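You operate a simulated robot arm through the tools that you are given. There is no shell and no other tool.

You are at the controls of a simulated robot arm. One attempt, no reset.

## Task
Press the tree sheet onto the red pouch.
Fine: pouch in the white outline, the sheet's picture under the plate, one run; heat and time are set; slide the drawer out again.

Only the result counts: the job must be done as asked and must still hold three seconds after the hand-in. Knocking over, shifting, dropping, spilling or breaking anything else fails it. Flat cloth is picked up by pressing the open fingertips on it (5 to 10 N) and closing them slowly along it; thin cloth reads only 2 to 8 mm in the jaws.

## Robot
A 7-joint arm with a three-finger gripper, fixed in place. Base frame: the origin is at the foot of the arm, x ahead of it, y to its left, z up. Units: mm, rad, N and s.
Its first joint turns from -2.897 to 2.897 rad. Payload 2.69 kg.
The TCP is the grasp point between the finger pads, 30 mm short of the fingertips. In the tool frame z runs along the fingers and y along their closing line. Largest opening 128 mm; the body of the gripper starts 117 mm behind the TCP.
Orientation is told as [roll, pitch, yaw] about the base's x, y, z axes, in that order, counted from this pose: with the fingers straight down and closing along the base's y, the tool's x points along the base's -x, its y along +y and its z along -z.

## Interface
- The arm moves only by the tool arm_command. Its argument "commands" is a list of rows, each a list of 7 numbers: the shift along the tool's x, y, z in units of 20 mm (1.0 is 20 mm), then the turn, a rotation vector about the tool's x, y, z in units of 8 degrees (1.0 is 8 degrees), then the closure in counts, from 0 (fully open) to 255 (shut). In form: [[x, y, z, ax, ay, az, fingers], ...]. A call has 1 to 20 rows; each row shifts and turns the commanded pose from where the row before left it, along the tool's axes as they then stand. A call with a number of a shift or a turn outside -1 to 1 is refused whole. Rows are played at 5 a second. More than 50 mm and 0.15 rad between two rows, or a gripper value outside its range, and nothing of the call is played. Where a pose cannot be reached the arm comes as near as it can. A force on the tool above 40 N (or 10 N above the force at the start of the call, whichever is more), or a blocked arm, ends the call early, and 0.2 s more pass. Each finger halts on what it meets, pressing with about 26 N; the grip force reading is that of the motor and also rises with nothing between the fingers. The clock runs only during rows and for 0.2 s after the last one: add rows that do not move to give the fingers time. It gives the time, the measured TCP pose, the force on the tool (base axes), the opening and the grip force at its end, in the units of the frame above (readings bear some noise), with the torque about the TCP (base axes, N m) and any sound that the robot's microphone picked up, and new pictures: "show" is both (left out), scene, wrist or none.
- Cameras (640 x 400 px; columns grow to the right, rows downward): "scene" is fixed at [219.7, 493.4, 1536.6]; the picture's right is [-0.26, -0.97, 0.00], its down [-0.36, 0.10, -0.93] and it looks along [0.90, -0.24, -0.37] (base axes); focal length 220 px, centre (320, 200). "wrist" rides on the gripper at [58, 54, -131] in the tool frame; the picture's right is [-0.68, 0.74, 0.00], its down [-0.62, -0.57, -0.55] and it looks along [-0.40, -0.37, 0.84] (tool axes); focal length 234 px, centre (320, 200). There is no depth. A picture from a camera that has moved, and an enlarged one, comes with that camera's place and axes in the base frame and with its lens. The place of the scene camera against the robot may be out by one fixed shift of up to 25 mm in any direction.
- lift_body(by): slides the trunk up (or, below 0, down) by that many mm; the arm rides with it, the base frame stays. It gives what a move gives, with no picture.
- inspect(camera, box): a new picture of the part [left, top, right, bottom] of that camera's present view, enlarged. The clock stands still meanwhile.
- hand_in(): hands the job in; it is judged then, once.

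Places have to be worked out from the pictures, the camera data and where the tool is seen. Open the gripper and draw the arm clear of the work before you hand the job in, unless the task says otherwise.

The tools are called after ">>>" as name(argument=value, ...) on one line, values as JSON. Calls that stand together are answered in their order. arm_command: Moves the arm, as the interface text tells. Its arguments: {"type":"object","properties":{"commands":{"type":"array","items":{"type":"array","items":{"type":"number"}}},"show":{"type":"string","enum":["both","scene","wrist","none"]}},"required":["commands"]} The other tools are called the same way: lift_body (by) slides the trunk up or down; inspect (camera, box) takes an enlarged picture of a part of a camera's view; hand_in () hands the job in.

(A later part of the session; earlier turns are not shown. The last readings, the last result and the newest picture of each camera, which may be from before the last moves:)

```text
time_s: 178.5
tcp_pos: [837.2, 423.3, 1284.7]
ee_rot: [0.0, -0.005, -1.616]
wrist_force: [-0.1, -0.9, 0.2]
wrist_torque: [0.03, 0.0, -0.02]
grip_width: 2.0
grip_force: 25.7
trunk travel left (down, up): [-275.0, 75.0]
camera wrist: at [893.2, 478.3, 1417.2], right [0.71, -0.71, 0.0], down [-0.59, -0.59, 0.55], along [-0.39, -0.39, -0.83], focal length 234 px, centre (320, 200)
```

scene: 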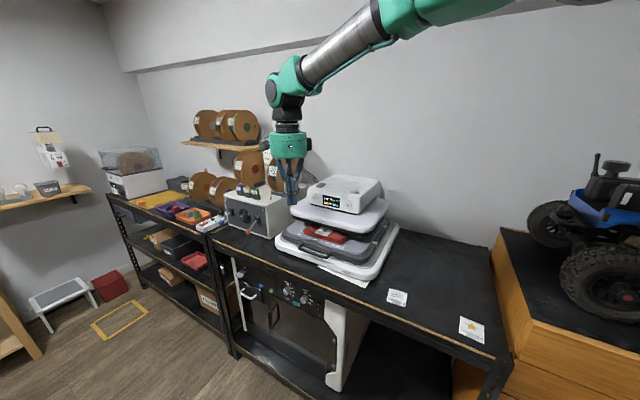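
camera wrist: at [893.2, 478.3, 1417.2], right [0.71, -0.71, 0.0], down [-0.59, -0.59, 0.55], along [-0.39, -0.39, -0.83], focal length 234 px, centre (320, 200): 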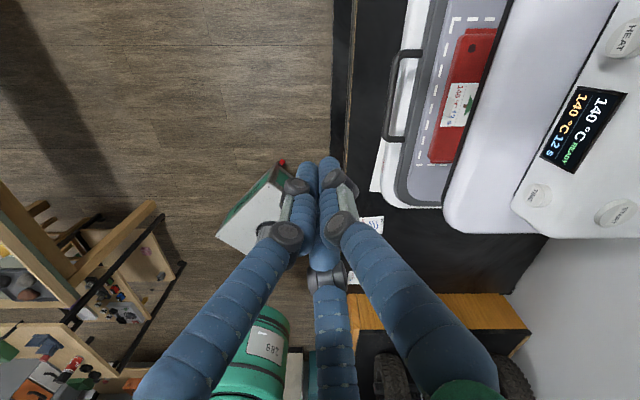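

>>> arm_command(commands=[[-0.638, 0.696, 0, 0, 0, 0, 255], [-0.638, 0.696, 0, 0, 0, 0, 255], [-0.638, 0.696, 0, 0, 0, 0, 255], [-0.638, 0.696, 0, 0, 0, 0, 255], [-0.638, 0.696, 0, 0, 0, 0, 255], [-0.638, 0.696, 0, 0, 0, 0, 255], [-0.638, 0.696, 0, 0, 0, 0, 255], [-0.638, 0.696, 0, 0, 0, 0, 255], [-0.638, 0.696, 0, 0, 0, 0, 255], [0, 0, 0, 0, 0, 0, 255], [0, 0, 0, 0, 0, 0, 255]], show="wrist")

>>> inspect(camera="wrist", box=[260, 20, 388, 160])

>>> inspect(camera="scene", box=[296, 205, 360, 255])

```text
time_s: 180.9
tcp_pos: [955.8, 303.3, 1285.0]
ee_rot: [0.0, -0.007, -1.613]
wrist_force: [0.1, 0.8, 0.4]
wrist_torque: [-0.02, 0.0, -0.02]
grip_width: 2.0
grip_force: 26.0
trunk travel left (down, up): [-275.0, 75.0]
camera wrist: at [1013.0, 359.5, 1416.9], right [0.71, -0.71, 0.0], down [-0.59, -0.59, 0.55], along [-0.39, -0.39, -0.83], focal length 234 px, centre (320, 200)
```

wrist: 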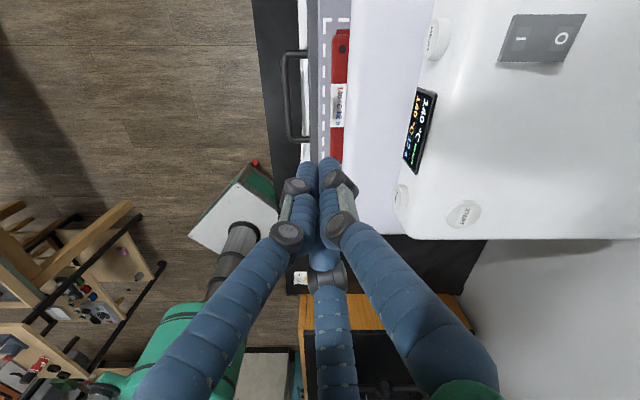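

```text
2.86 times, centred on (324, 90) of wrist
camera zoom: at [1013.0, 359.5, 1416.9], right [0.71, -0.71, 0.0], down [-0.59, -0.59, 0.55], along [-0.39, -0.39, -0.83], focal length 669 px, centre (309, 514)
```

zoom: 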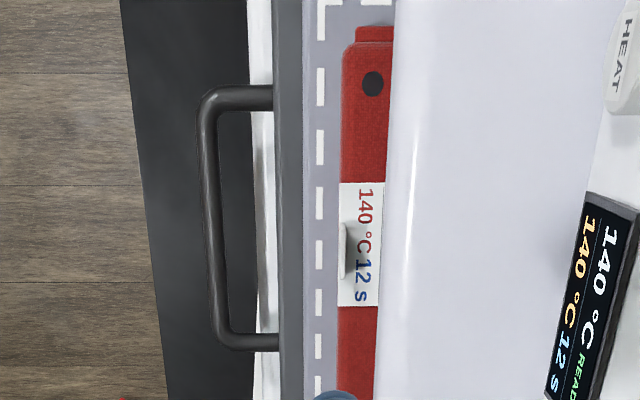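

```text
8.00 times, centred on (328, 230) of scene
camera zoom: at [219.7, 493.4, 1536.6], right [-0.26, -0.97, 0.0], down [-0.36, 0.1, -0.93], along [0.9, -0.24, -0.37], focal length 1761 px, centre (256, -40)
```

zoom: 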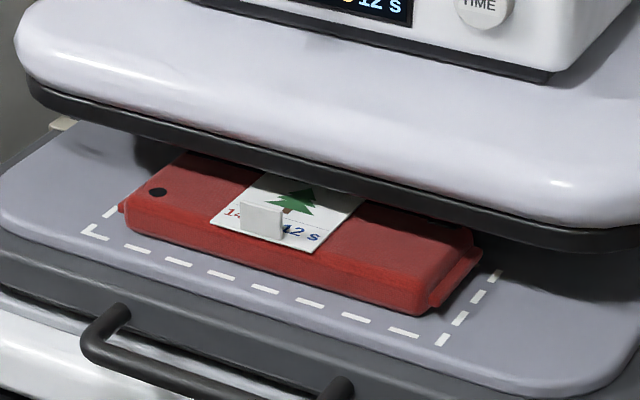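

Confirmed from above: only the tab and the "140 °C 12 s" margin stick out; the printed line and the whole tree are under the plate. START triangulates to (1016, 134, z≈1204). I move above it with closed fingers.

>>> arm_command(commands=[[-0.836, 0.332, 0, 0, 0, 0, 255], [-0.836, 0.332, 0, 0, 0, 0, 255], [-0.836, 0.332, 0, 0, 0, 0, 255], [-0.836, 0.332, 0, 0, 0, 0, 255], [-0.836, 0.332, 0, 0, 0, 0, 255], [-0.836, 0.332, 0, 0, 0, 0, 255], [-0.836, 0.332, 0, 0, 0, 0, 255], [-0.836, 0.332, 0, 0, 0, 0, 255], [-0.836, 0.332, 0, 0, 0, 0, 255], [-0.836, 0.332, 0, 0, 0, 0, 255], [0, 0, 0, 0, 0, 0, 255], [0, 0, 0, 0, 0, 0, 255]], show="both")

>>> inspect(camera="scene", box=[290, 130, 402, 210])

>>> inspect(camera="wrist", box=[220, 70, 440, 210])

```text
time_s: 183.5
tcp_pos: [1016.3, 134.1, 1285.3]
ee_rot: [0.0, -0.005, -1.612]
wrist_force: [0.3, -0.4, 0.5]
wrist_torque: [-0.04, -0.02, 0.0]
grip_width: 2.2
grip_force: 26.2
trunk travel left (down, up): [-275.0, 75.0]
camera wrist: at [1072.5, 189.1, 1417.5], right [0.71, -0.71, 0.0], down [-0.59, -0.59, 0.55], along [-0.39, -0.39, -0.83], focal length 234 px, centre (320, 200)
```

scene: 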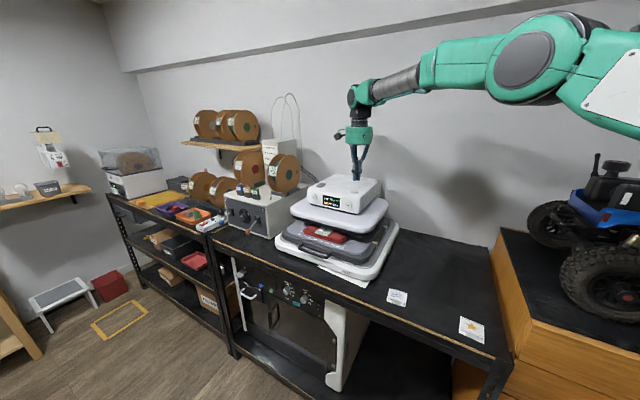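
wrist: 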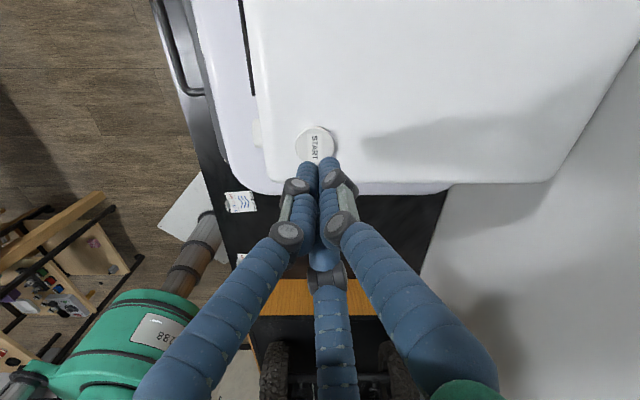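

```text
5.00 times, centred on (346, 170) of scene
camera zoom: at [219.7, 493.4, 1536.6], right [-0.26, -0.97, 0.0], down [-0.36, 0.1, -0.93], along [0.9, -0.24, -0.37], focal length 1101 px, centre (190, 350)
```

zoom: 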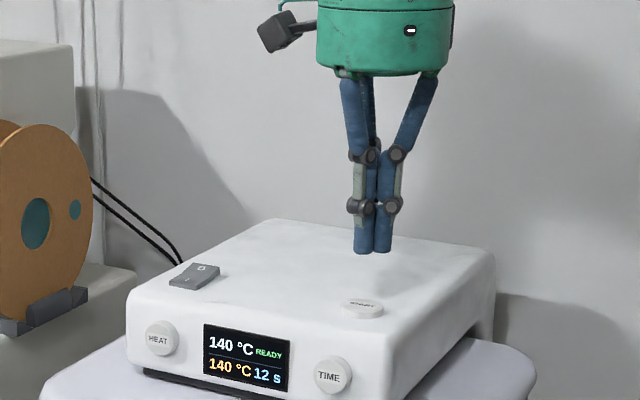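

```text
2.86 times, centred on (330, 140) of wrist
camera zoom: at [1072.5, 189.1, 1417.5], right [0.71, -0.71, 0.0], down [-0.59, -0.59, 0.55], along [-0.39, -0.39, -0.83], focal length 669 px, centre (291, 371)
```

zoom: 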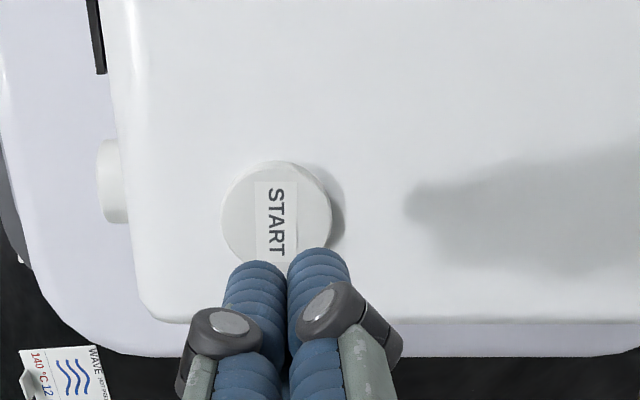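

The button is right below, about 5 mm off in y. I correct that and descend to just above it.

>>> arm_command(commands=[[0.247, -0.085, 0, 0, 0, 0, 255], [0, 0, 0.5, 0, 0, 0, 255], [0, 0, 0.5, 0, 0, 0, 255], [0, 0, 0.5, 0, 0, 0, 255], [0, 0, 0.4, 0, 0, 0, 255], [0, 0, 0, 0, 0, 0, 255]], show="none")

>>> inspect(camera="scene", box=[290, 130, 402, 210])

>>> inspect(camera="wrist", box=[220, 100, 440, 240])

```text
time_s: 184.9
tcp_pos: [1015.2, 138.4, 1245.3]
ee_rot: [-0.001, -0.004, -1.612]
wrist_force: [0.3, 0.5, 0.0]
wrist_torque: [-0.01, 0.0, 0.01]
grip_width: 1.9
grip_force: 26.3
trunk travel left (down, up): [-275.0, 75.0]
```

```text
5.00 times, centred on (346, 170) of scene
camera zoom: at [219.7, 493.4, 1536.6], right [-0.26, -0.97, 0.0], down [-0.36, 0.1, -0.93], along [0.9, -0.24, -0.37], focal length 1101 px, centre (190, 350)
```

zoom: 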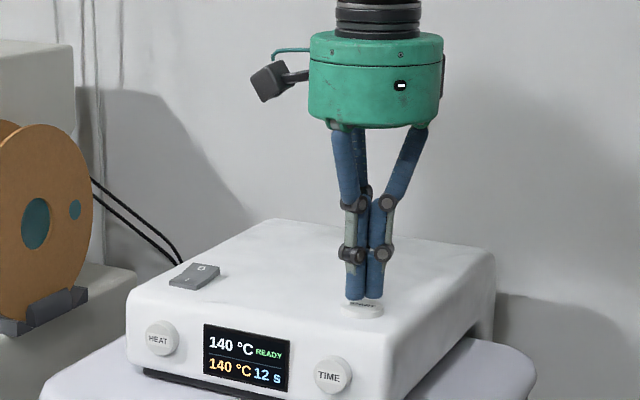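

```text
2.86 times, centred on (330, 170) of wrist
camera zoom: at [1071.5, 194.3, 1379.3], right [0.71, -0.71, 0.0], down [-0.59, -0.59, 0.55], along [-0.39, -0.39, -0.83], focal length 669 px, centre (291, 286)
```

zoom: 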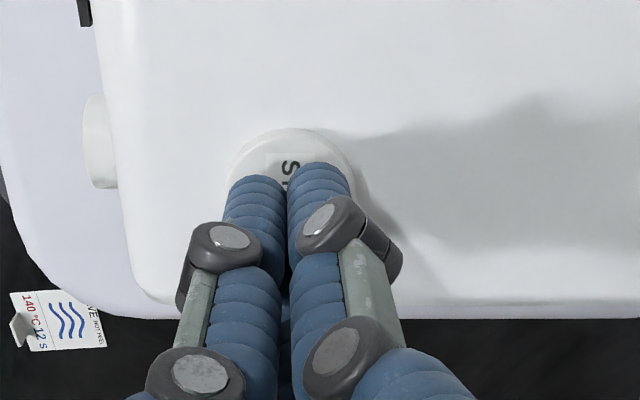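

>>> arm_command(commands=[[0, 0, 0.15, 0, 0, 0, 255], [0, 0, 0.15, 0, 0, 0, 255], [0, 0, 0.1, 0, 0, 0, 255], [0, 0, 0.1, 0, 0, 0, 255], [0, 0, 0, 0, 0, 0, 255]], show="none")

>>> inspect(camera="scene", box=[290, 130, 402, 210])

```text
time_s: 186.1
tcp_pos: [1014.7, 137.8, 1236.6]
ee_rot: [0.0, -0.004, -1.614]
wrist_force: [0.6, 0.2, 1.6]
wrist_torque: [0.02, 0.01, 0.02]
grip_width: 5.7
grip_force: 31.3
trunk travel left (down, up): [-275.0, 75.0]
heard: click
```

```text
5.00 times, centred on (346, 170) of scene
camera zoom: at [219.7, 493.4, 1536.6], right [-0.26, -0.97, 0.0], down [-0.36, 0.1, -0.93], along [0.9, -0.24, -0.37], focal length 1101 px, centre (190, 350)
```

zoom: 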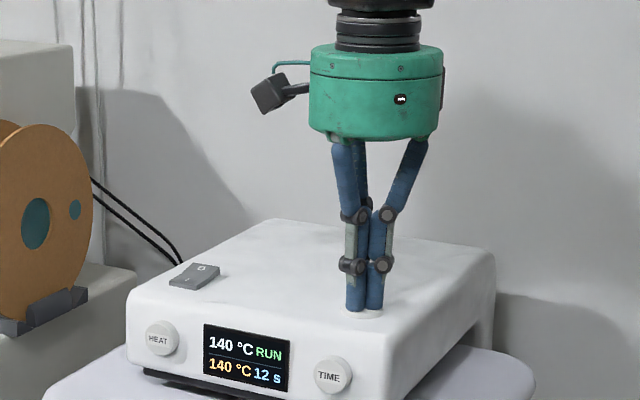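

A click, and the display shows RUN. I lift straight off the button so it is not pressed twice, and wait.

>>> arm_command(commands=[[0, 0, -0.5, 0, 0, 0, 255], [0, 0, -1, 0, 0, 0, 255], [0, 0, -1, 0, 0, 0, 255], [0, 0, -1, 0, 0, 0, 255], [0, 0, -0.5, 0, 0, 0, 255], [0, 0, 0, 0, 0, 0, 255]], show="scene")

>>> inspect(camera="scene", box=[276, 170, 404, 270])

```text
time_s: 187.5
tcp_pos: [1013.8, 139.1, 1316.3]
ee_rot: [0.0, -0.005, -1.613]
wrist_force: [0.3, 0.8, -0.1]
wrist_torque: [0.02, 0.0, -0.02]
grip_width: 2.1
grip_force: 31.2
trunk travel left (down, up): [-275.0, 75.0]
```

scene: 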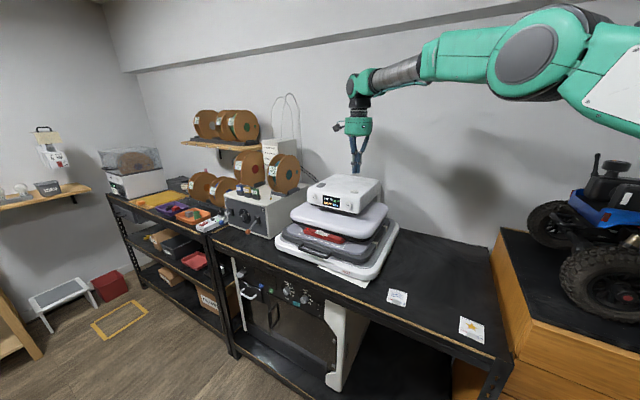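

```text
4.00 times, centred on (340, 220) of scene
camera zoom: at [219.7, 493.4, 1536.6], right [-0.26, -0.97, 0.0], down [-0.36, 0.1, -0.93], along [0.9, -0.24, -0.37], focal length 881 px, centre (240, 120)
```

zoom: 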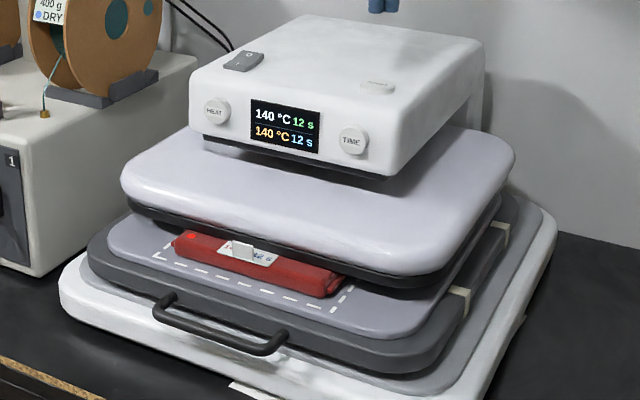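

The plate is down, the timer runs at 12 s and the tab stays outside. Meanwhile I bring the arm back in front of the drawer, high up.

>>> arm_command(commands=[[0.915, -0.657, 0, 0, 0, 0, 255], [0.915, -0.657, 0, 0, 0, 0, 255], [0.915, -0.657, 0, 0, 0, 0, 255], [0.915, -0.657, 0, 0, 0, 0, 255], [0.915, -0.657, 0, 0, 0, 0, 255], [0.915, -0.657, 0, 0, 0, 0, 255], [0.915, -0.657, 0, 0, 0, 0, 255], [0.915, -0.657, 0, 0, 0, 0, 255], [0.915, -0.657, 0, 0, 0, 0, 255], [0.915, -0.657, 0, 0, 0, 0, 255], [0.915, -0.657, 0, 0, 0, 0, 255], [0.915, -0.657, 0, 0, 0, 0, 255], [0.915, -0.657, 0, 0, 0, 0, 255], [0.915, -0.657, 0, 0, 0, 0, 255], [0.915, -0.657, 0, 0, 0, 0, 255], [0.915, -0.657, 0, 0, 0, 0, 255], [0.915, -0.657, 0, 0, 0, 0, 255], [0, 0, 0, 0, 0, 0, 200], [0, 0, 0, 0, 0, 0, 100], [0, 0, 0, 0, 0, 0, 0]], show="none")

>>> arm_command(commands=[[0, 0, 0, 0, 0, -0.97, 0], [0, 0, 0, 0, 0, -0.97, 0], [0, 0, 0, 0, 0, -0.97, 0], [0, 0, 0, 0, 0, -0.97, 0], [0, 0, 0, 0, 0, -0.97, 0], [0, 0, 0, 0, 0, -0.97, 0], [0, 0, 0, 0, 0, -0.97, 0], [0, 0, 0, 0, 0, -0.97, 0], [0, 0, 0, 0, 0, -0.97, 0], [0, 0, 0, 0, 0, -0.97, 0], [0, 0, 0, 0, 0, 0, 0], [0, 0, 0, 0, 0, 0, 0]], show="scene")

>>> inspect(camera="scene", box=[276, 170, 404, 270])

```text
time_s: 191.7
tcp_pos: [804.5, 458.3, 1315.0]
ee_rot: [0.0, -0.004, -1.614]
wrist_force: [-0.5, -0.9, 0.5]
wrist_torque: [0.01, -0.03, -0.04]
grip_width: 128.0
grip_force: 0.1
trunk travel left (down, up): [-275.0, 75.0]
```

```text
time_s: 194.3
tcp_pos: [805.0, 458.5, 1316.4]
ee_rot: [-0.002, -0.001, -0.258]
wrist_force: [-0.3, -0.2, 0.6]
wrist_torque: [0.02, 0.01, -0.01]
grip_width: 128.1
grip_force: 0.1
trunk travel left (down, up): [-275.0, 75.0]
```

scene: 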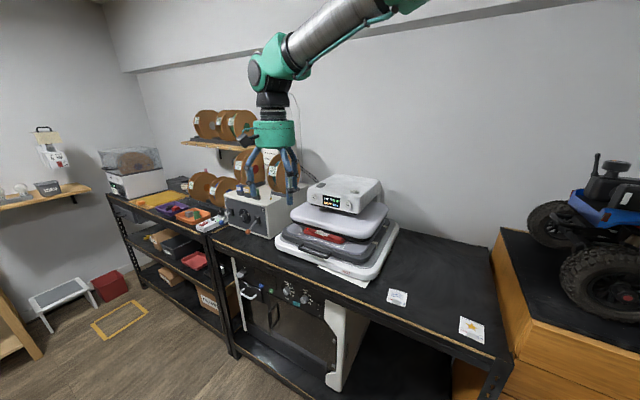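

```text
4.00 times, centred on (340, 220) of scene
camera zoom: at [219.7, 493.4, 1536.6], right [-0.26, -0.97, 0.0], down [-0.36, 0.1, -0.93], along [0.9, -0.24, -0.37], focal length 881 px, centre (240, 120)
```

zoom: 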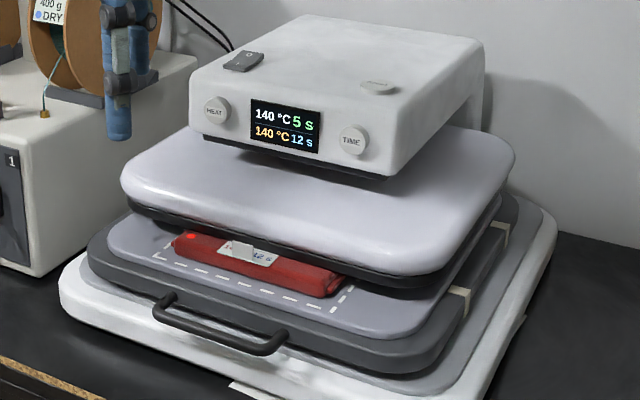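

5 s remain. I wait with the arm still until the cycle ends.

>>> arm_command(commands=[[0, 0, 0, 0, 0, 0, 0], [0, 0, 0, 0, 0, 0, 0], [0, 0, 0, 0, 0, 0, 0], [0, 0, 0, 0, 0, 0, 0], [0, 0, 0, 0, 0, 0, 0], [0, 0, 0, 0, 0, 0, 0], [0, 0, 0, 0, 0, 0, 0], [0, 0, 0, 0, 0, 0, 0], [0, 0, 0, 0, 0, 0, 0], [0, 0, 0, 0, 0, 0, 0], [0, 0, 0, 0, 0, 0, 0], [0, 0, 0, 0, 0, 0, 0], [0, 0, 0, 0, 0, 0, 0], [0, 0, 0, 0, 0, 0, 0], [0, 0, 0, 0, 0, 0, 0], [0, 0, 0, 0, 0, 0, 0], [0, 0, 0, 0, 0, 0, 0], [0, 0, 0, 0, 0, 0, 0], [0, 0, 0, 0, 0, 0, 0], [0, 0, 0, 0, 0, 0, 0]], show="none")

>>> arm_command(commands=[[0, 0, 0, 0, 0, 0, 0], [0, 0, 0, 0, 0, 0, 0], [0, 0, 0, 0, 0, 0, 0], [0, 0, 0, 0, 0, 0, 0], [0, 0, 0, 0, 0, 0, 0], [0, 0, 0, 0, 0, 0, 0], [0, 0, 0, 0, 0, 0, 0], [0, 0, 0, 0, 0, 0, 0], [0, 0, 0, 0, 0, 0, 0], [0, 0, 0, 0, 0, 0, 0]], show="none")

>>> inspect(camera="scene", box=[276, 170, 404, 270])

```text
time_s: 198.5
tcp_pos: [806.1, 458.2, 1315.9]
ee_rot: [-0.003, -0.001, -0.257]
wrist_force: [0.1, -0.3, -0.3]
wrist_torque: [-0.03, 0.01, 0.03]
grip_width: 128.0
grip_force: 0.0
trunk travel left (down, up): [-275.0, 75.0]
```

```text
time_s: 200.7
tcp_pos: [804.8, 458.2, 1315.6]
ee_rot: [-0.003, -0.002, -0.258]
wrist_force: [-0.2, -0.5, 0.3]
wrist_torque: [0.01, 0.01, -0.02]
grip_width: 127.7
grip_force: 0.0
trunk travel left (down, up): [-275.0, 75.0]
```

```text
4.00 times, centred on (340, 220) of scene
camera zoom: at [219.7, 493.4, 1536.6], right [-0.26, -0.97, 0.0], down [-0.36, 0.1, -0.93], along [0.9, -0.24, -0.37], focal length 881 px, centre (240, 120)
```

zoom: 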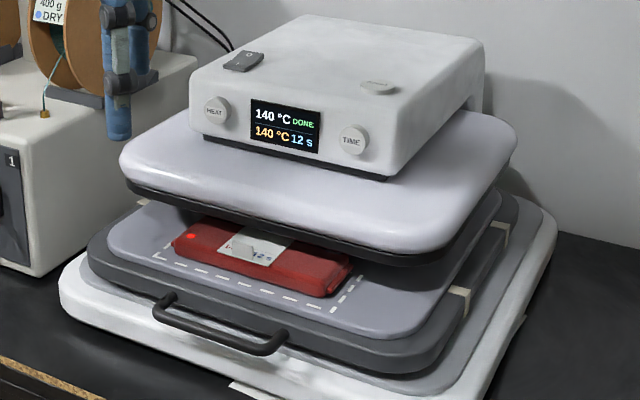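

The display reads DONE and the plate is up again. Now I pull the drawer out with the same hook: descend in front and approach the handle gap from above.

>>> arm_command(commands=[[0, 0, 0.9, 0, 0, 0, 0], [0, 0, 0.9, 0, 0, 0, 0], [0, 0, 0.9, 0, 0, 0, 0], [0, 0, 0.9, 0, 0, 0, 0], [0, 0, 0.9, 0, 0, 0, 0], [0, 0, 0.9, 0, 0, 0, 0], [0, 0, 0.9, 0, 0, 0, 0], [0, 0, 0.9, 0, 0, 0, 0], [0, 0, 0.95, 0, 0, 0, 0], [-0.6655, -0.3873, 0.5625, 0, 0, 0, 0], [-0.6655, -0.3873, 0.5625, 0, 0, 0, 0], [-0.6655, -0.3873, 0.5625, 0, 0, 0, 0], [-0.6655, -0.3873, 0.5625, 0, 0, 0, 0], [-0.6655, -0.3873, 0.5625, 0, 0, 0, 0], [-0.6655, -0.3873, 0.5625, 0, 0, 0, 0], [-0.6655, -0.3873, 0.5625, 0, 0, 0, 0], [-0.6655, -0.3873, 0.5625, 0, 0, 0, 0], [0, 0, 0, 0, 0, 0, 0], [0, 0, 0, 0, 0, 0, 0]], show="none")

>>> inspect(camera="wrist", box=[200, 150, 520, 350])

>>> inspect(camera="scene", box=[276, 180, 404, 270])

```text
time_s: 204.7
tcp_pos: [893.6, 370.0, 1063.7]
ee_rot: [-0.003, -0.002, -0.257]
wrist_force: [-0.3, 0.0, 0.0]
wrist_torque: [-0.03, -0.01, -0.01]
grip_width: 127.9
grip_force: 0.1
trunk travel left (down, up): [-275.0, 75.0]
```

```text
2.00 times, centred on (360, 250) of wrist
camera zoom: at [850.4, 436.8, 1196.4], right [0.84, 0.54, 0.0], down [0.45, -0.7, 0.55], along [0.3, -0.47, -0.83], focal length 468 px, centre (240, 100)
```

zoom: 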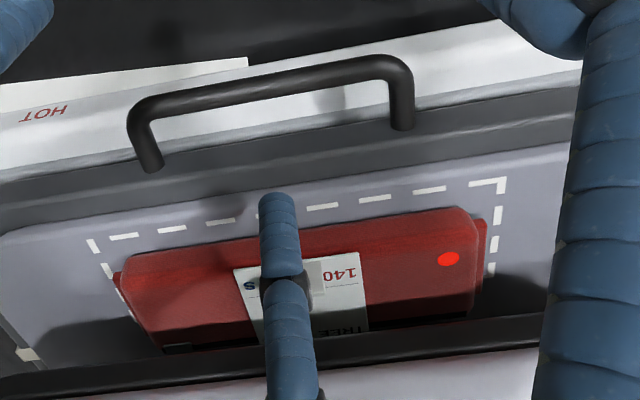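

```text
4.44 times, centred on (340, 225) of scene
camera zoom: at [219.7, 493.4, 1536.6], right [-0.26, -0.97, 0.0], down [-0.36, 0.1, -0.93], along [0.9, -0.24, -0.37], focal length 978 px, centre (231, 89)
```

zoom: 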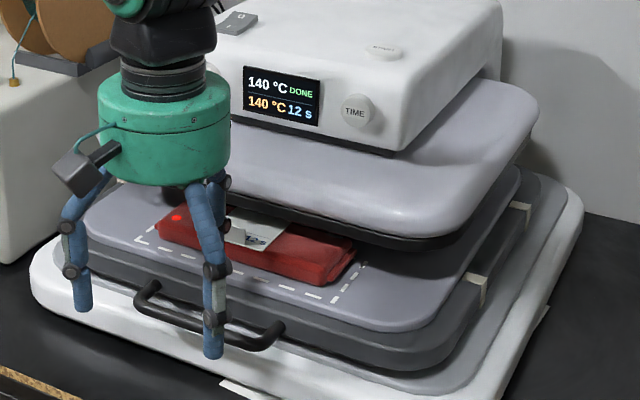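

Aligned over the gap (e2≈205). I lower slowly with the force watched.

>>> arm_command(commands=[[0, 0, 0.35, 0, 0, 0, 0], [0, 0, 0.35, 0, 0, 0, 0], [0, 0, 0.3, 0, 0, 0, 0], [0, 0, 0.3, 0, 0, 0, 0], [0, 0, 0.3, 0, 0, 0, 0], [0, 0, 0, 0, 0, 0, 0]], show="none")

>>> inspect(camera="wrist", box=[200, 150, 520, 350])

```text
time_s: 206.1
tcp_pos: [893.1, 370.7, 1035.1]
ee_rot: [-0.003, -0.006, -0.259]
wrist_force: [0.4, -1.5, 15.4]
wrist_torque: [-0.94, -0.9, -0.2]
grip_width: 127.9
grip_force: 0.1
trunk travel left (down, up): [-275.0, 75.0]
```

```text
2.00 times, centred on (360, 250) of wrist
camera zoom: at [849.3, 437.2, 1166.9], right [0.84, 0.54, 0.0], down [0.45, -0.7, 0.55], along [0.3, -0.46, -0.83], focal length 468 px, centre (240, 100)
```

zoom: 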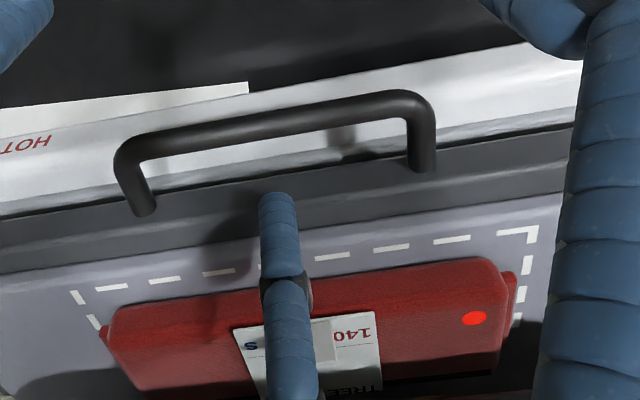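

The tip rests on the rim's top edge (contact at radius 84). I rise 8 mm, shift 3 mm outward, and lower again.

>>> arm_command(commands=[[0, 0, -0.5, 0, 0, 0, 0], [0.13, 0.075, 0, 0, 0, 0, 0], [0, 0, 0.25, 0, 0, 0, 0], [0, 0, 0.25, 0, 0, 0, 0], [0, 0, 0.2, 0, 0, 0, 0], [0, 0, 0, 0, 0, 0, 0]], show="none")

```text
time_s: 207.5
tcp_pos: [891.5, 373.2, 1033.8]
ee_rot: [0.0, -0.008, -0.258]
wrist_force: [-0.6, -8.4, 37.3]
wrist_torque: [-2.19, -2.01, -0.92]
grip_width: 128.6
grip_force: 0.3
trunk travel left (down, up): [-275.0, 75.0]
```

>>> arm_command(commands=[[0, 0, -0.3, 0, 0, 0, 0], [0, 0, -0.3, 0, 0, 0, 0], [0, 0, 0, 0, 0, 0, 0]], show="none")

>>> inspect(camera="wrist", box=[260, 180, 420, 280])

>>> inspect(camera="scene", box=[290, 220, 370, 270])

```text
time_s: 208.3
tcp_pos: [890.0, 373.2, 1037.9]
ee_rot: [-0.004, 0.001, -0.258]
wrist_force: [0.2, -0.8, 0.4]
wrist_torque: [0.0, 0.01, 0.02]
grip_width: 127.9
grip_force: 0.0
trunk travel left (down, up): [-275.0, 75.0]
```

```text
4.00 times, centred on (340, 230) of wrist
camera zoom: at [847.1, 439.1, 1170.3], right [0.84, 0.54, 0.0], down [0.45, -0.7, 0.55], along [0.29, -0.47, -0.83], focal length 937 px, centre (240, 80)
```

zoom: 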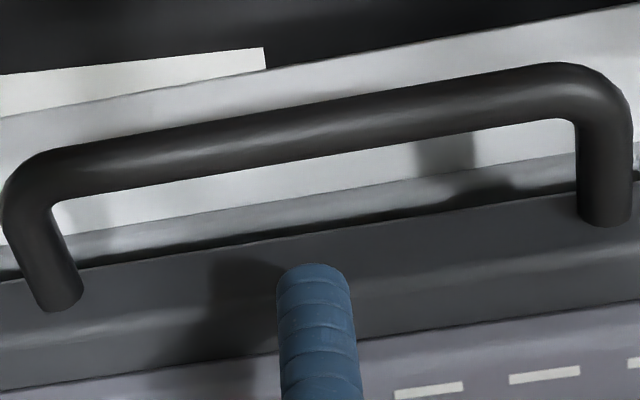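

```text
8.00 times, centred on (330, 245) of scene
camera zoom: at [219.7, 493.4, 1536.6], right [-0.26, -0.97, 0.0], down [-0.36, 0.1, -0.93], along [0.9, -0.24, -0.37], focal length 1761 px, centre (240, -160)
```

zoom: 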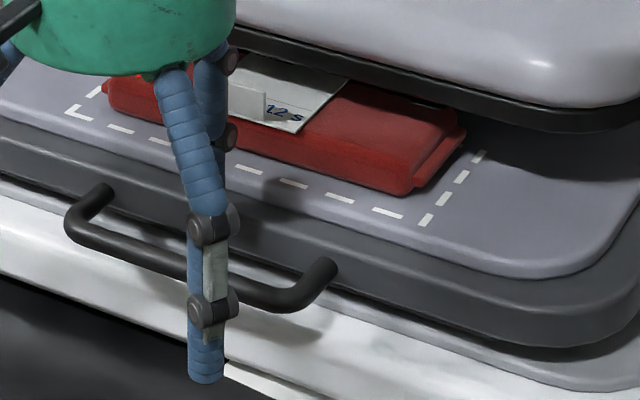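

The torque tells the contact is at radius ~80, i.e. the finger's far side sits on the rim, so it must go further outward. I shift 4 mm outward and feel down again.

>>> arm_command(commands=[[0.173, 0.1, 0, 0, 0, 0, 0], [0, 0, 0.2, 0, 0, 0, 0], [0, 0, 0.2, 0, 0, 0, 0], [0, 0, 0, 0, 0, 0, 0]], show="none")

```text
time_s: 209.3
tcp_pos: [888.8, 376.0, 1031.4]
ee_rot: [-0.004, -0.002, -0.259]
wrist_force: [-0.6, -0.8, 0.1]
wrist_torque: [0.0, 0.02, 0.0]
grip_width: 128.0
grip_force: 0.2
trunk travel left (down, up): [-275.0, 75.0]
```

No contact at 1031 now. I go further down in small steps.

>>> arm_command(commands=[[0, 0, 0.15, 0, 0, 0, 0], [0, 0, 0.15, 0, 0, 0, 0], [0, 0, 0.15, 0, 0, 0, 0], [0, 0, 0, 0, 0, 0, 0]], show="none")

```text
time_s: 210.3
tcp_pos: [887.8, 375.1, 1022.8]
ee_rot: [-0.002, 0.0, -0.259]
wrist_force: [0.1, -0.2, 0.8]
wrist_torque: [0.0, 0.03, -0.01]
grip_width: 128.0
grip_force: 0.0
trunk travel left (down, up): [-275.0, 75.0]
```

>>> arm_command(commands=[[0, 0, 0.15, 0, 0, 0, 0], [0, 0, 0.15, 0, 0, 0, 0], [0, 0, 0.15, 0, 0, 0, 0], [0, 0, 0, 0, 0, 0, 0]], show="none")

>>> inspect(camera="wrist", box=[200, 150, 520, 350])

>>> inspect(camera="scene", box=[276, 190, 404, 270])

```text
time_s: 211.3
tcp_pos: [887.6, 375.5, 1014.2]
ee_rot: [-0.004, -0.003, -0.258]
wrist_force: [0.2, 0.5, -0.1]
wrist_torque: [-0.01, 0.0, 0.0]
grip_width: 127.9
grip_force: 0.1
trunk travel left (down, up): [-275.0, 75.0]
```

```text
2.00 times, centred on (360, 250) of wrist
camera zoom: at [844.8, 442.3, 1146.3], right [0.84, 0.54, 0.0], down [0.45, -0.7, 0.55], along [0.3, -0.47, -0.83], focal length 468 px, centre (240, 100)
```

zoom: 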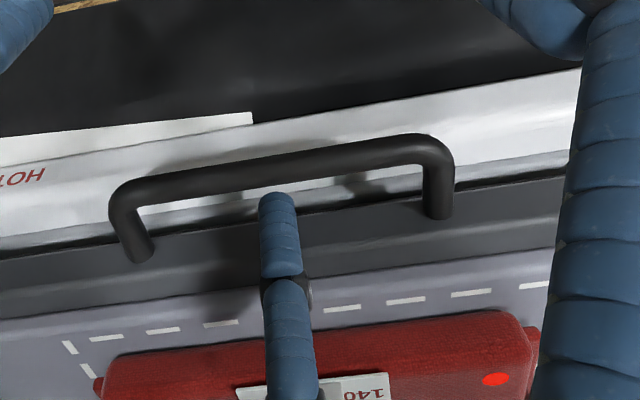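

```text
5.00 times, centred on (340, 230) of scene
camera zoom: at [219.7, 493.4, 1536.6], right [-0.26, -0.97, 0.0], down [-0.36, 0.1, -0.93], along [0.9, -0.24, -0.37], focal length 1101 px, centre (220, 50)
```

zoom: 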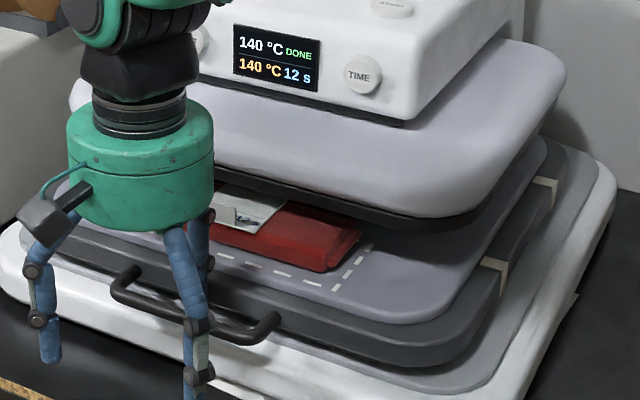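

The finger slipped into the gap without any force. I pull the drawer out: slow start, then steady.

>>> arm_command(commands=[[0.17, 0.1, 0, 0, 0, 0, 0], [0.17, 0.1, 0, 0, 0, 0, 0], [0.17, 0.1, 0, 0, 0, 0, 0], [0.17, 0.1, 0, 0, 0, 0, 0], [0.25, 0.146, 0, 0, 0, 0, 0], [0.34, 0.198, 0, 0, 0, 0, 0], [0.432, 0.2515, 0, 0, 0, 0, 0], [0.432, 0.2515, 0, 0, 0, 0, 0], [0.432, 0.2515, 0, 0, 0, 0, 0], [0.432, 0.2515, 0, 0, 0, 0, 0], [0.432, 0.2515, 0, 0, 0, 0, 0], [0.432, 0.2515, 0, 0, 0, 0, 0], [0.432, 0.2515, 0, 0, 0, 0, 0], [0.432, 0.2515, 0, 0, 0, 0, 0], [0.432, 0.2515, 0, 0, 0, 0, 0], [0.34, 0.198, 0, 0, 0, 0, 0], [0.25, 0.146, 0, 0, 0, 0, 0], [0.12, 0.07, 0, 0, 0, 0, 0], [0, 0, 0, 0, 0, 0, 0]], show="scene")

>>> inspect(camera="wrist", box=[200, 150, 520, 350])

>>> inspect(camera="scene", box=[250, 190, 394, 290])

```text
time_s: 215.3
tcp_pos: [791.2, 471.3, 1013.4]
ee_rot: [-0.003, -0.003, -0.257]
wrist_force: [1.5, -0.6, -0.9]
wrist_torque: [-0.01, -0.02, 0.01]
grip_width: 127.7
grip_force: 0.0
trunk travel left (down, up): [-275.0, 75.0]
```

scene: 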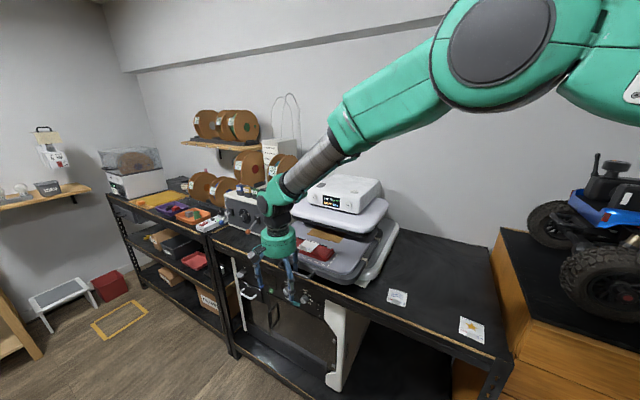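

```text
2.00 times, centred on (360, 250) of wrist
camera zoom: at [748.7, 537.8, 1146.1], right [0.84, 0.54, 0.0], down [0.45, -0.7, 0.55], along [0.3, -0.47, -0.83], focal length 468 px, centre (240, 100)
```

zoom: 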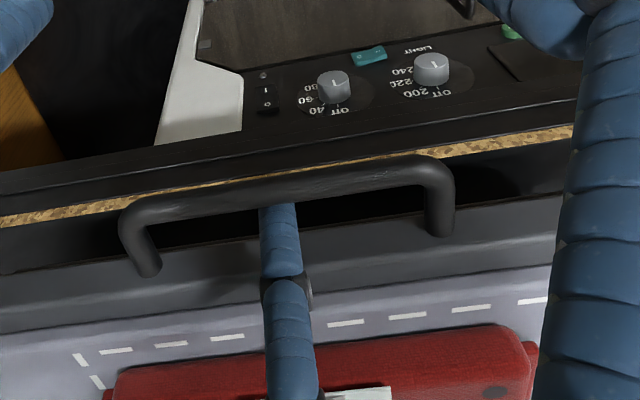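

```text
4.00 times, centred on (322, 240) of scene
camera zoom: at [219.7, 493.4, 1536.6], right [-0.26, -0.97, 0.0], down [-0.36, 0.1, -0.93], along [0.9, -0.24, -0.37], focal length 881 px, centre (312, 40)
```

zoom: 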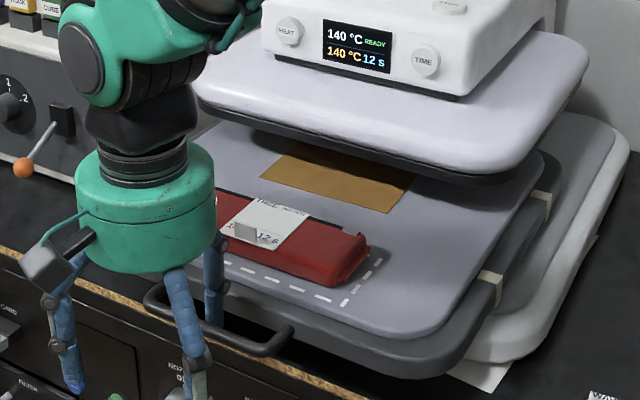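

The drawer follows; the sheet now looks blank where the tree was, so the print has gone over. I keep pulling.

>>> arm_command(commands=[[0.25, 0.146, 0, 0, 0, 0, 0], [0.34, 0.198, 0, 0, 0, 0, 0], [0.432, 0.2515, 0, 0, 0, 0, 0], [0.432, 0.2515, 0, 0, 0, 0, 0], [0.432, 0.2515, 0, 0, 0, 0, 0], [0.432, 0.2515, 0, 0, 0, 0, 0], [0.432, 0.2515, 0, 0, 0, 0, 0], [0.432, 0.2515, 0, 0, 0, 0, 0], [0.432, 0.2515, 0, 0, 0, 0, 0], [0.432, 0.2515, 0, 0, 0, 0, 0], [0.432, 0.2515, 0, 0, 0, 0, 0], [0.432, 0.2515, 0, 0, 0, 0, 0], [0.432, 0.2515, 0, 0, 0, 0, 0], [0.432, 0.2515, 0, 0, 0, 0, 0], [0.432, 0.2515, 0, 0, 0, 0, 0], [0.432, 0.2515, 0, 0, 0, 0, 0], [0.34, 0.198, 0, 0, 0, 0, 0], [0.25, 0.146, 0, 0, 0, 0, 0], [0.12, 0.07, 0, 0, 0, 0, 0], [0, 0, 0, 0, 0, 0, 0]], show="none")

>>> arm_command(commands=[[0.17, 0.1, 0, 0, 0, 0, 0], [0.2, 0.117, 0, 0, 0, 0, 0], [0.2, 0.117, 0, 0, 0, 0, 0], [0.2, 0.117, 0, 0, 0, 0, 0], [0.17, 0.1, 0, 0, 0, 0, 0], [0.12, 0.07, 0, 0, 0, 0, 0], [0.12, 0.07, 0, 0, 0, 0, 0], [0, 0, 0, 0, 0, 0, 0]], show="scene")

>>> inspect(camera="scene", box=[210, 230, 354, 330])

```text
time_s: 219.5
tcp_pos: [672.1, 589.5, 1013.4]
ee_rot: [-0.003, -0.002, -0.258]
wrist_force: [1.1, -0.9, 1.1]
wrist_torque: [0.02, -0.06, 0.05]
grip_width: 128.0
grip_force: 0.0
trunk travel left (down, up): [-275.0, 75.0]
```

```text
time_s: 221.3
tcp_pos: [653.9, 609.4, 1013.0]
ee_rot: [-0.004, -0.004, -0.259]
wrist_force: [0.7, -0.3, -0.2]
wrist_torque: [-0.01, 0.0, -0.02]
grip_width: 128.0
grip_force: 0.2
trunk travel left (down, up): [-275.0, 75.0]
```

scene: 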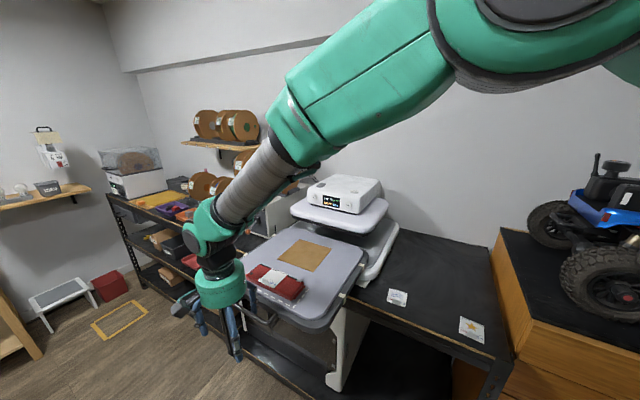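

```text
4.00 times, centred on (282, 280) of scene
camera zoom: at [219.7, 493.4, 1536.6], right [-0.26, -0.97, 0.0], down [-0.36, 0.1, -0.93], along [0.9, -0.24, -0.37], focal length 881 px, centre (472, -120)
```

zoom: 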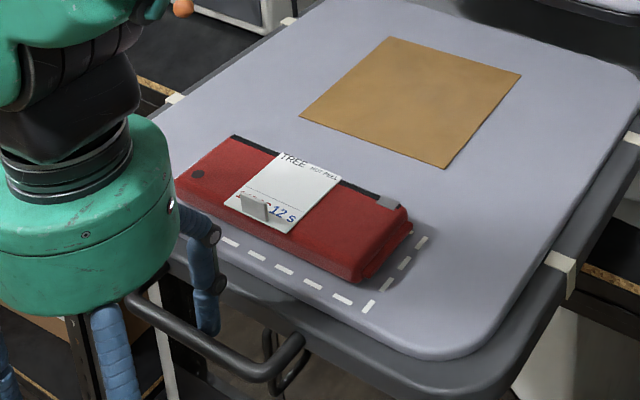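

Nearly out. I creep the last part until the drawer meets its stop.

>>> arm_command(commands=[[0.13, 0.076, 0, 0, 0, 0, 0], [0.13, 0.076, 0, 0, 0, 0, 0], [0.13, 0.076, 0, 0, 0, 0, 0], [0.13, 0.076, 0, 0, 0, 0, 0], [0.13, 0.076, 0, 0, 0, 0, 0], [0.13, 0.076, 0, 0, 0, 0, 0], [0, 0, 0, 0, 0, 0, 0]], show="none")

>>> inspect(camera="scene", box=[200, 240, 408, 370])

```text
time_s: 222.9
tcp_pos: [639.2, 620.4, 1012.7]
ee_rot: [-0.003, -0.002, -0.258]
wrist_force: [0.2, -0.3, 0.5]
wrist_torque: [0.01, -0.02, -0.01]
grip_width: 128.2
grip_force: 0.0
trunk travel left (down, up): [-275.0, 75.0]
```

```text
3.08 times, centred on (304, 305) of scene
camera zoom: at [219.7, 493.4, 1536.6], right [-0.26, -0.97, 0.0], down [-0.36, 0.1, -0.93], along [0.9, -0.24, -0.37], focal length 677 px, centre (369, -123)
```

zoom: 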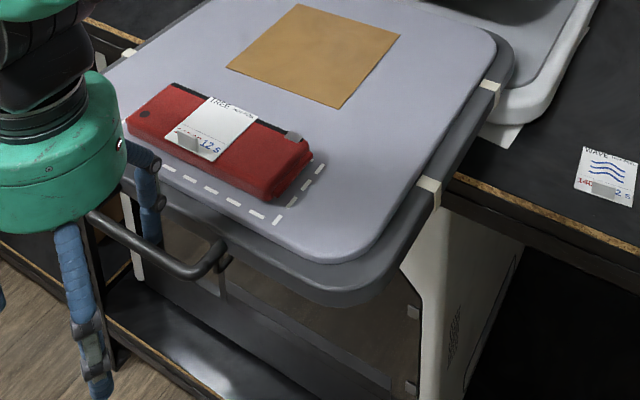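

It matches the starting view within about 2 mm. I pull a last few mm to feel the end stop.

>>> arm_command(commands=[[0.1, 0.058, 0, 0, 0, 0, 0], [0.1, 0.058, 0, 0, 0, 0, 0], [0.1, 0.058, 0, 0, 0, 0, 0], [0, 0, 0, 0, 0, 0, 0]], show="none")

>>> inspect(camera="scene", box=[200, 240, 408, 370])

```text
time_s: 223.7
tcp_pos: [637.7, 622.4, 1012.1]
ee_rot: [-0.005, -0.004, -0.261]
wrist_force: [7.4, -9.9, 0.5]
wrist_torque: [-0.22, 0.02, -0.09]
grip_width: 128.2
grip_force: 0.2
trunk travel left (down, up): [-275.0, 75.0]
stopped in row 4: the force on the tool passed its limit at 42 N (the readings are from after the stop); the commanded pose is now the measured one
```

```text
3.08 times, centred on (304, 305) of scene
camera zoom: at [219.7, 493.4, 1536.6], right [-0.26, -0.97, 0.0], down [-0.36, 0.1, -0.93], along [0.9, -0.24, -0.37], focal length 677 px, centre (369, -123)
```

zoom: 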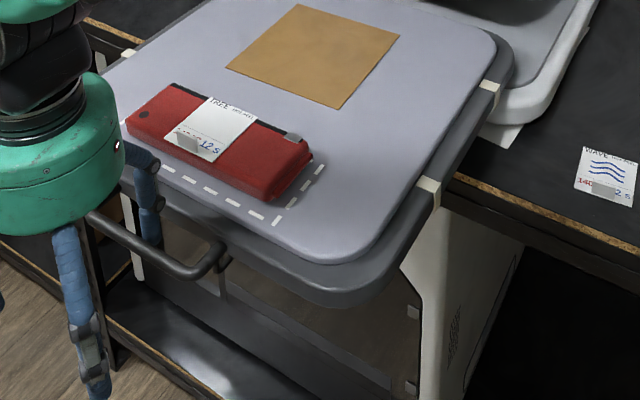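

The end stop is reached (42 N), drawer fully out. I ease off 5 mm into the gap and lift the finger out.

>>> arm_command(commands=[[-0.1, -0.058, 0, 0, 0, 0, 0], [-0.12, -0.07, 0, 0, 0, 0, 0], [0, 0, -0.25, 0, 0, 0, 0], [0, 0, -0.4, 0, 0, 0, 0], [0, 0, -0.5, 0, 0, 0, 0], [0, 0, 0, 0, 0, 0, 0]], show="none")

>>> inspect(camera="scene", box=[200, 240, 408, 370])

```text
time_s: 225.1
tcp_pos: [640.8, 620.1, 1034.5]
ee_rot: [-0.006, -0.004, -0.261]
wrist_force: [-0.1, 0.7, 0.3]
wrist_torque: [-0.02, 0.01, 0.04]
grip_width: 127.9
grip_force: 0.1
trunk travel left (down, up): [-275.0, 75.0]
```

```text
3.08 times, centred on (304, 305) of scene
camera zoom: at [219.7, 493.4, 1536.6], right [-0.26, -0.97, 0.0], down [-0.36, 0.1, -0.93], along [0.9, -0.24, -0.37], focal length 677 px, centre (369, -123)
```

zoom: 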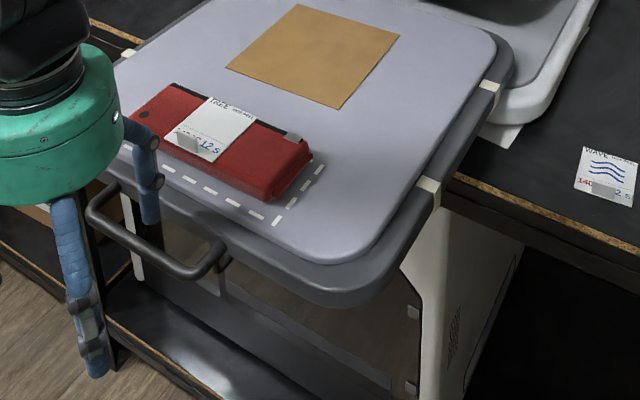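

The finger leaves the gap freely and the drawer stays out. I rise well clear and take an overhead look at the result.

>>> arm_command(commands=[[0, 0, -0.7, 0, 0, 0, 0], [0, 0, -1, 0, 0, 0, 0], [0, 0, -1, 0, 0, 0, 0], [0, 0, -1, 0, 0, 0, 0], [0, 0, -1, 0, 0, 0, 0], [0, 0, -1, 0, 0, 0, 0], [0, 0, -1, 0, 0, 0, 0], [0, 0, -1, 0, 0, 0, 0], [0, 0, -1, 0, 0, 0, 0], [0, 0, -1, 0, 0, 0, 0], [0, 0, 0, 0, 0, 0, 0], [0, 0, 0, 0, 0, 0, 0]], show="both")

>>> inspect(camera="scene", box=[226, 250, 314, 305])

>>> inspect(camera="wrist", box=[230, 130, 454, 270])

>>> inspect(camera="scene", box=[290, 160, 402, 230])

```text
time_s: 227.7
tcp_pos: [640.2, 621.7, 1229.0]
ee_rot: [-0.006, -0.003, -0.26]
wrist_force: [-0.5, 0.1, -0.4]
wrist_torque: [0.01, 0.02, -0.02]
grip_width: 127.9
grip_force: 0.1
trunk travel left (down, up): [-275.0, 75.0]
camera wrist: at [597.0, 688.3, 1361.3], right [0.84, 0.54, 0.0], down [0.45, -0.7, 0.55], along [0.3, -0.47, -0.83], focal length 234 px, centre (320, 200)
```

scene: 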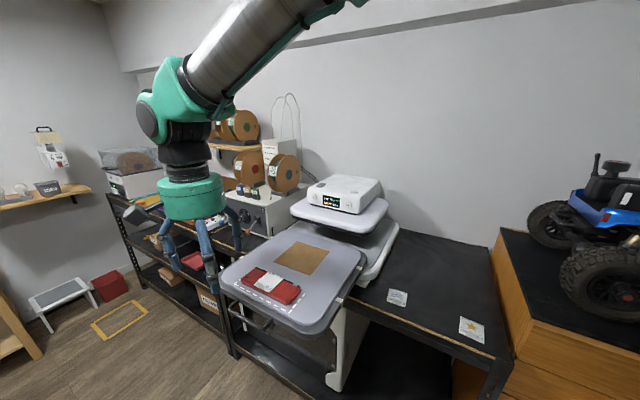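
wrist: 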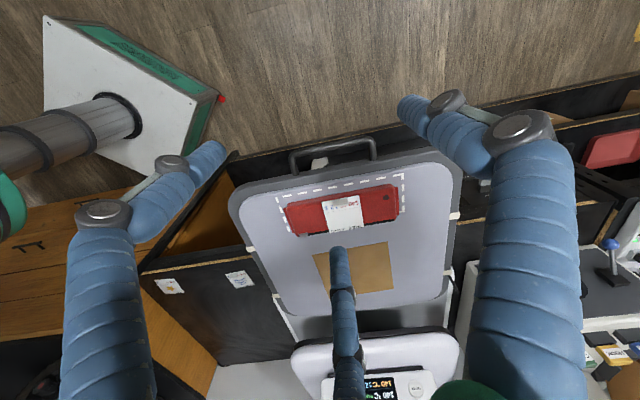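

```text
7.27 times, centred on (270, 278) of scene
camera zoom: at [219.7, 493.4, 1536.6], right [-0.26, -0.97, 0.0], down [-0.36, 0.1, -0.93], along [0.9, -0.24, -0.37], focal length 1601 px, centre (684, -364)
```

zoom: 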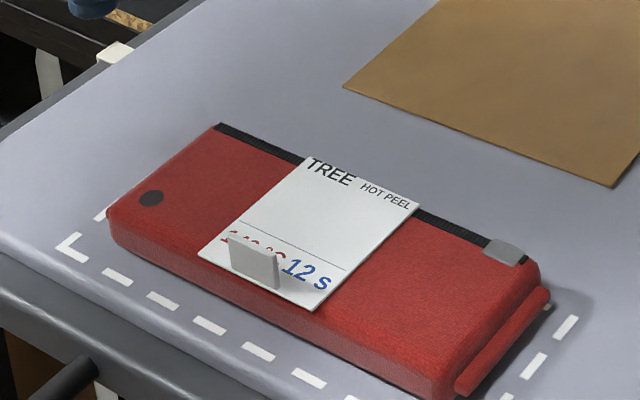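

```text
2.86 times, centred on (342, 200) of wrist
camera zoom: at [597.0, 688.3, 1361.3], right [0.84, 0.54, 0.0], down [0.45, -0.7, 0.55], along [0.3, -0.47, -0.83], focal length 669 px, centre (257, 200)
```

zoom: 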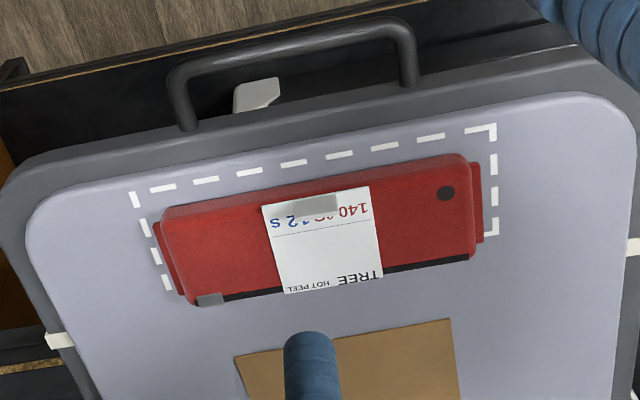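

```text
5.71 times, centred on (346, 195) of scene
camera zoom: at [219.7, 493.4, 1536.6], right [-0.26, -0.97, 0.0], down [-0.36, 0.1, -0.93], along [0.9, -0.24, -0.37], focal length 1258 px, centre (171, 229)
```

zoom: 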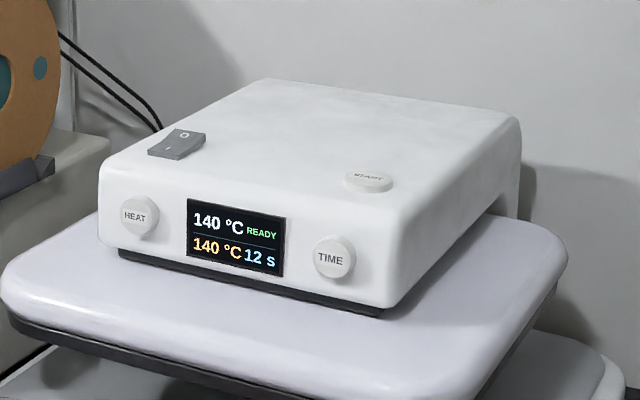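

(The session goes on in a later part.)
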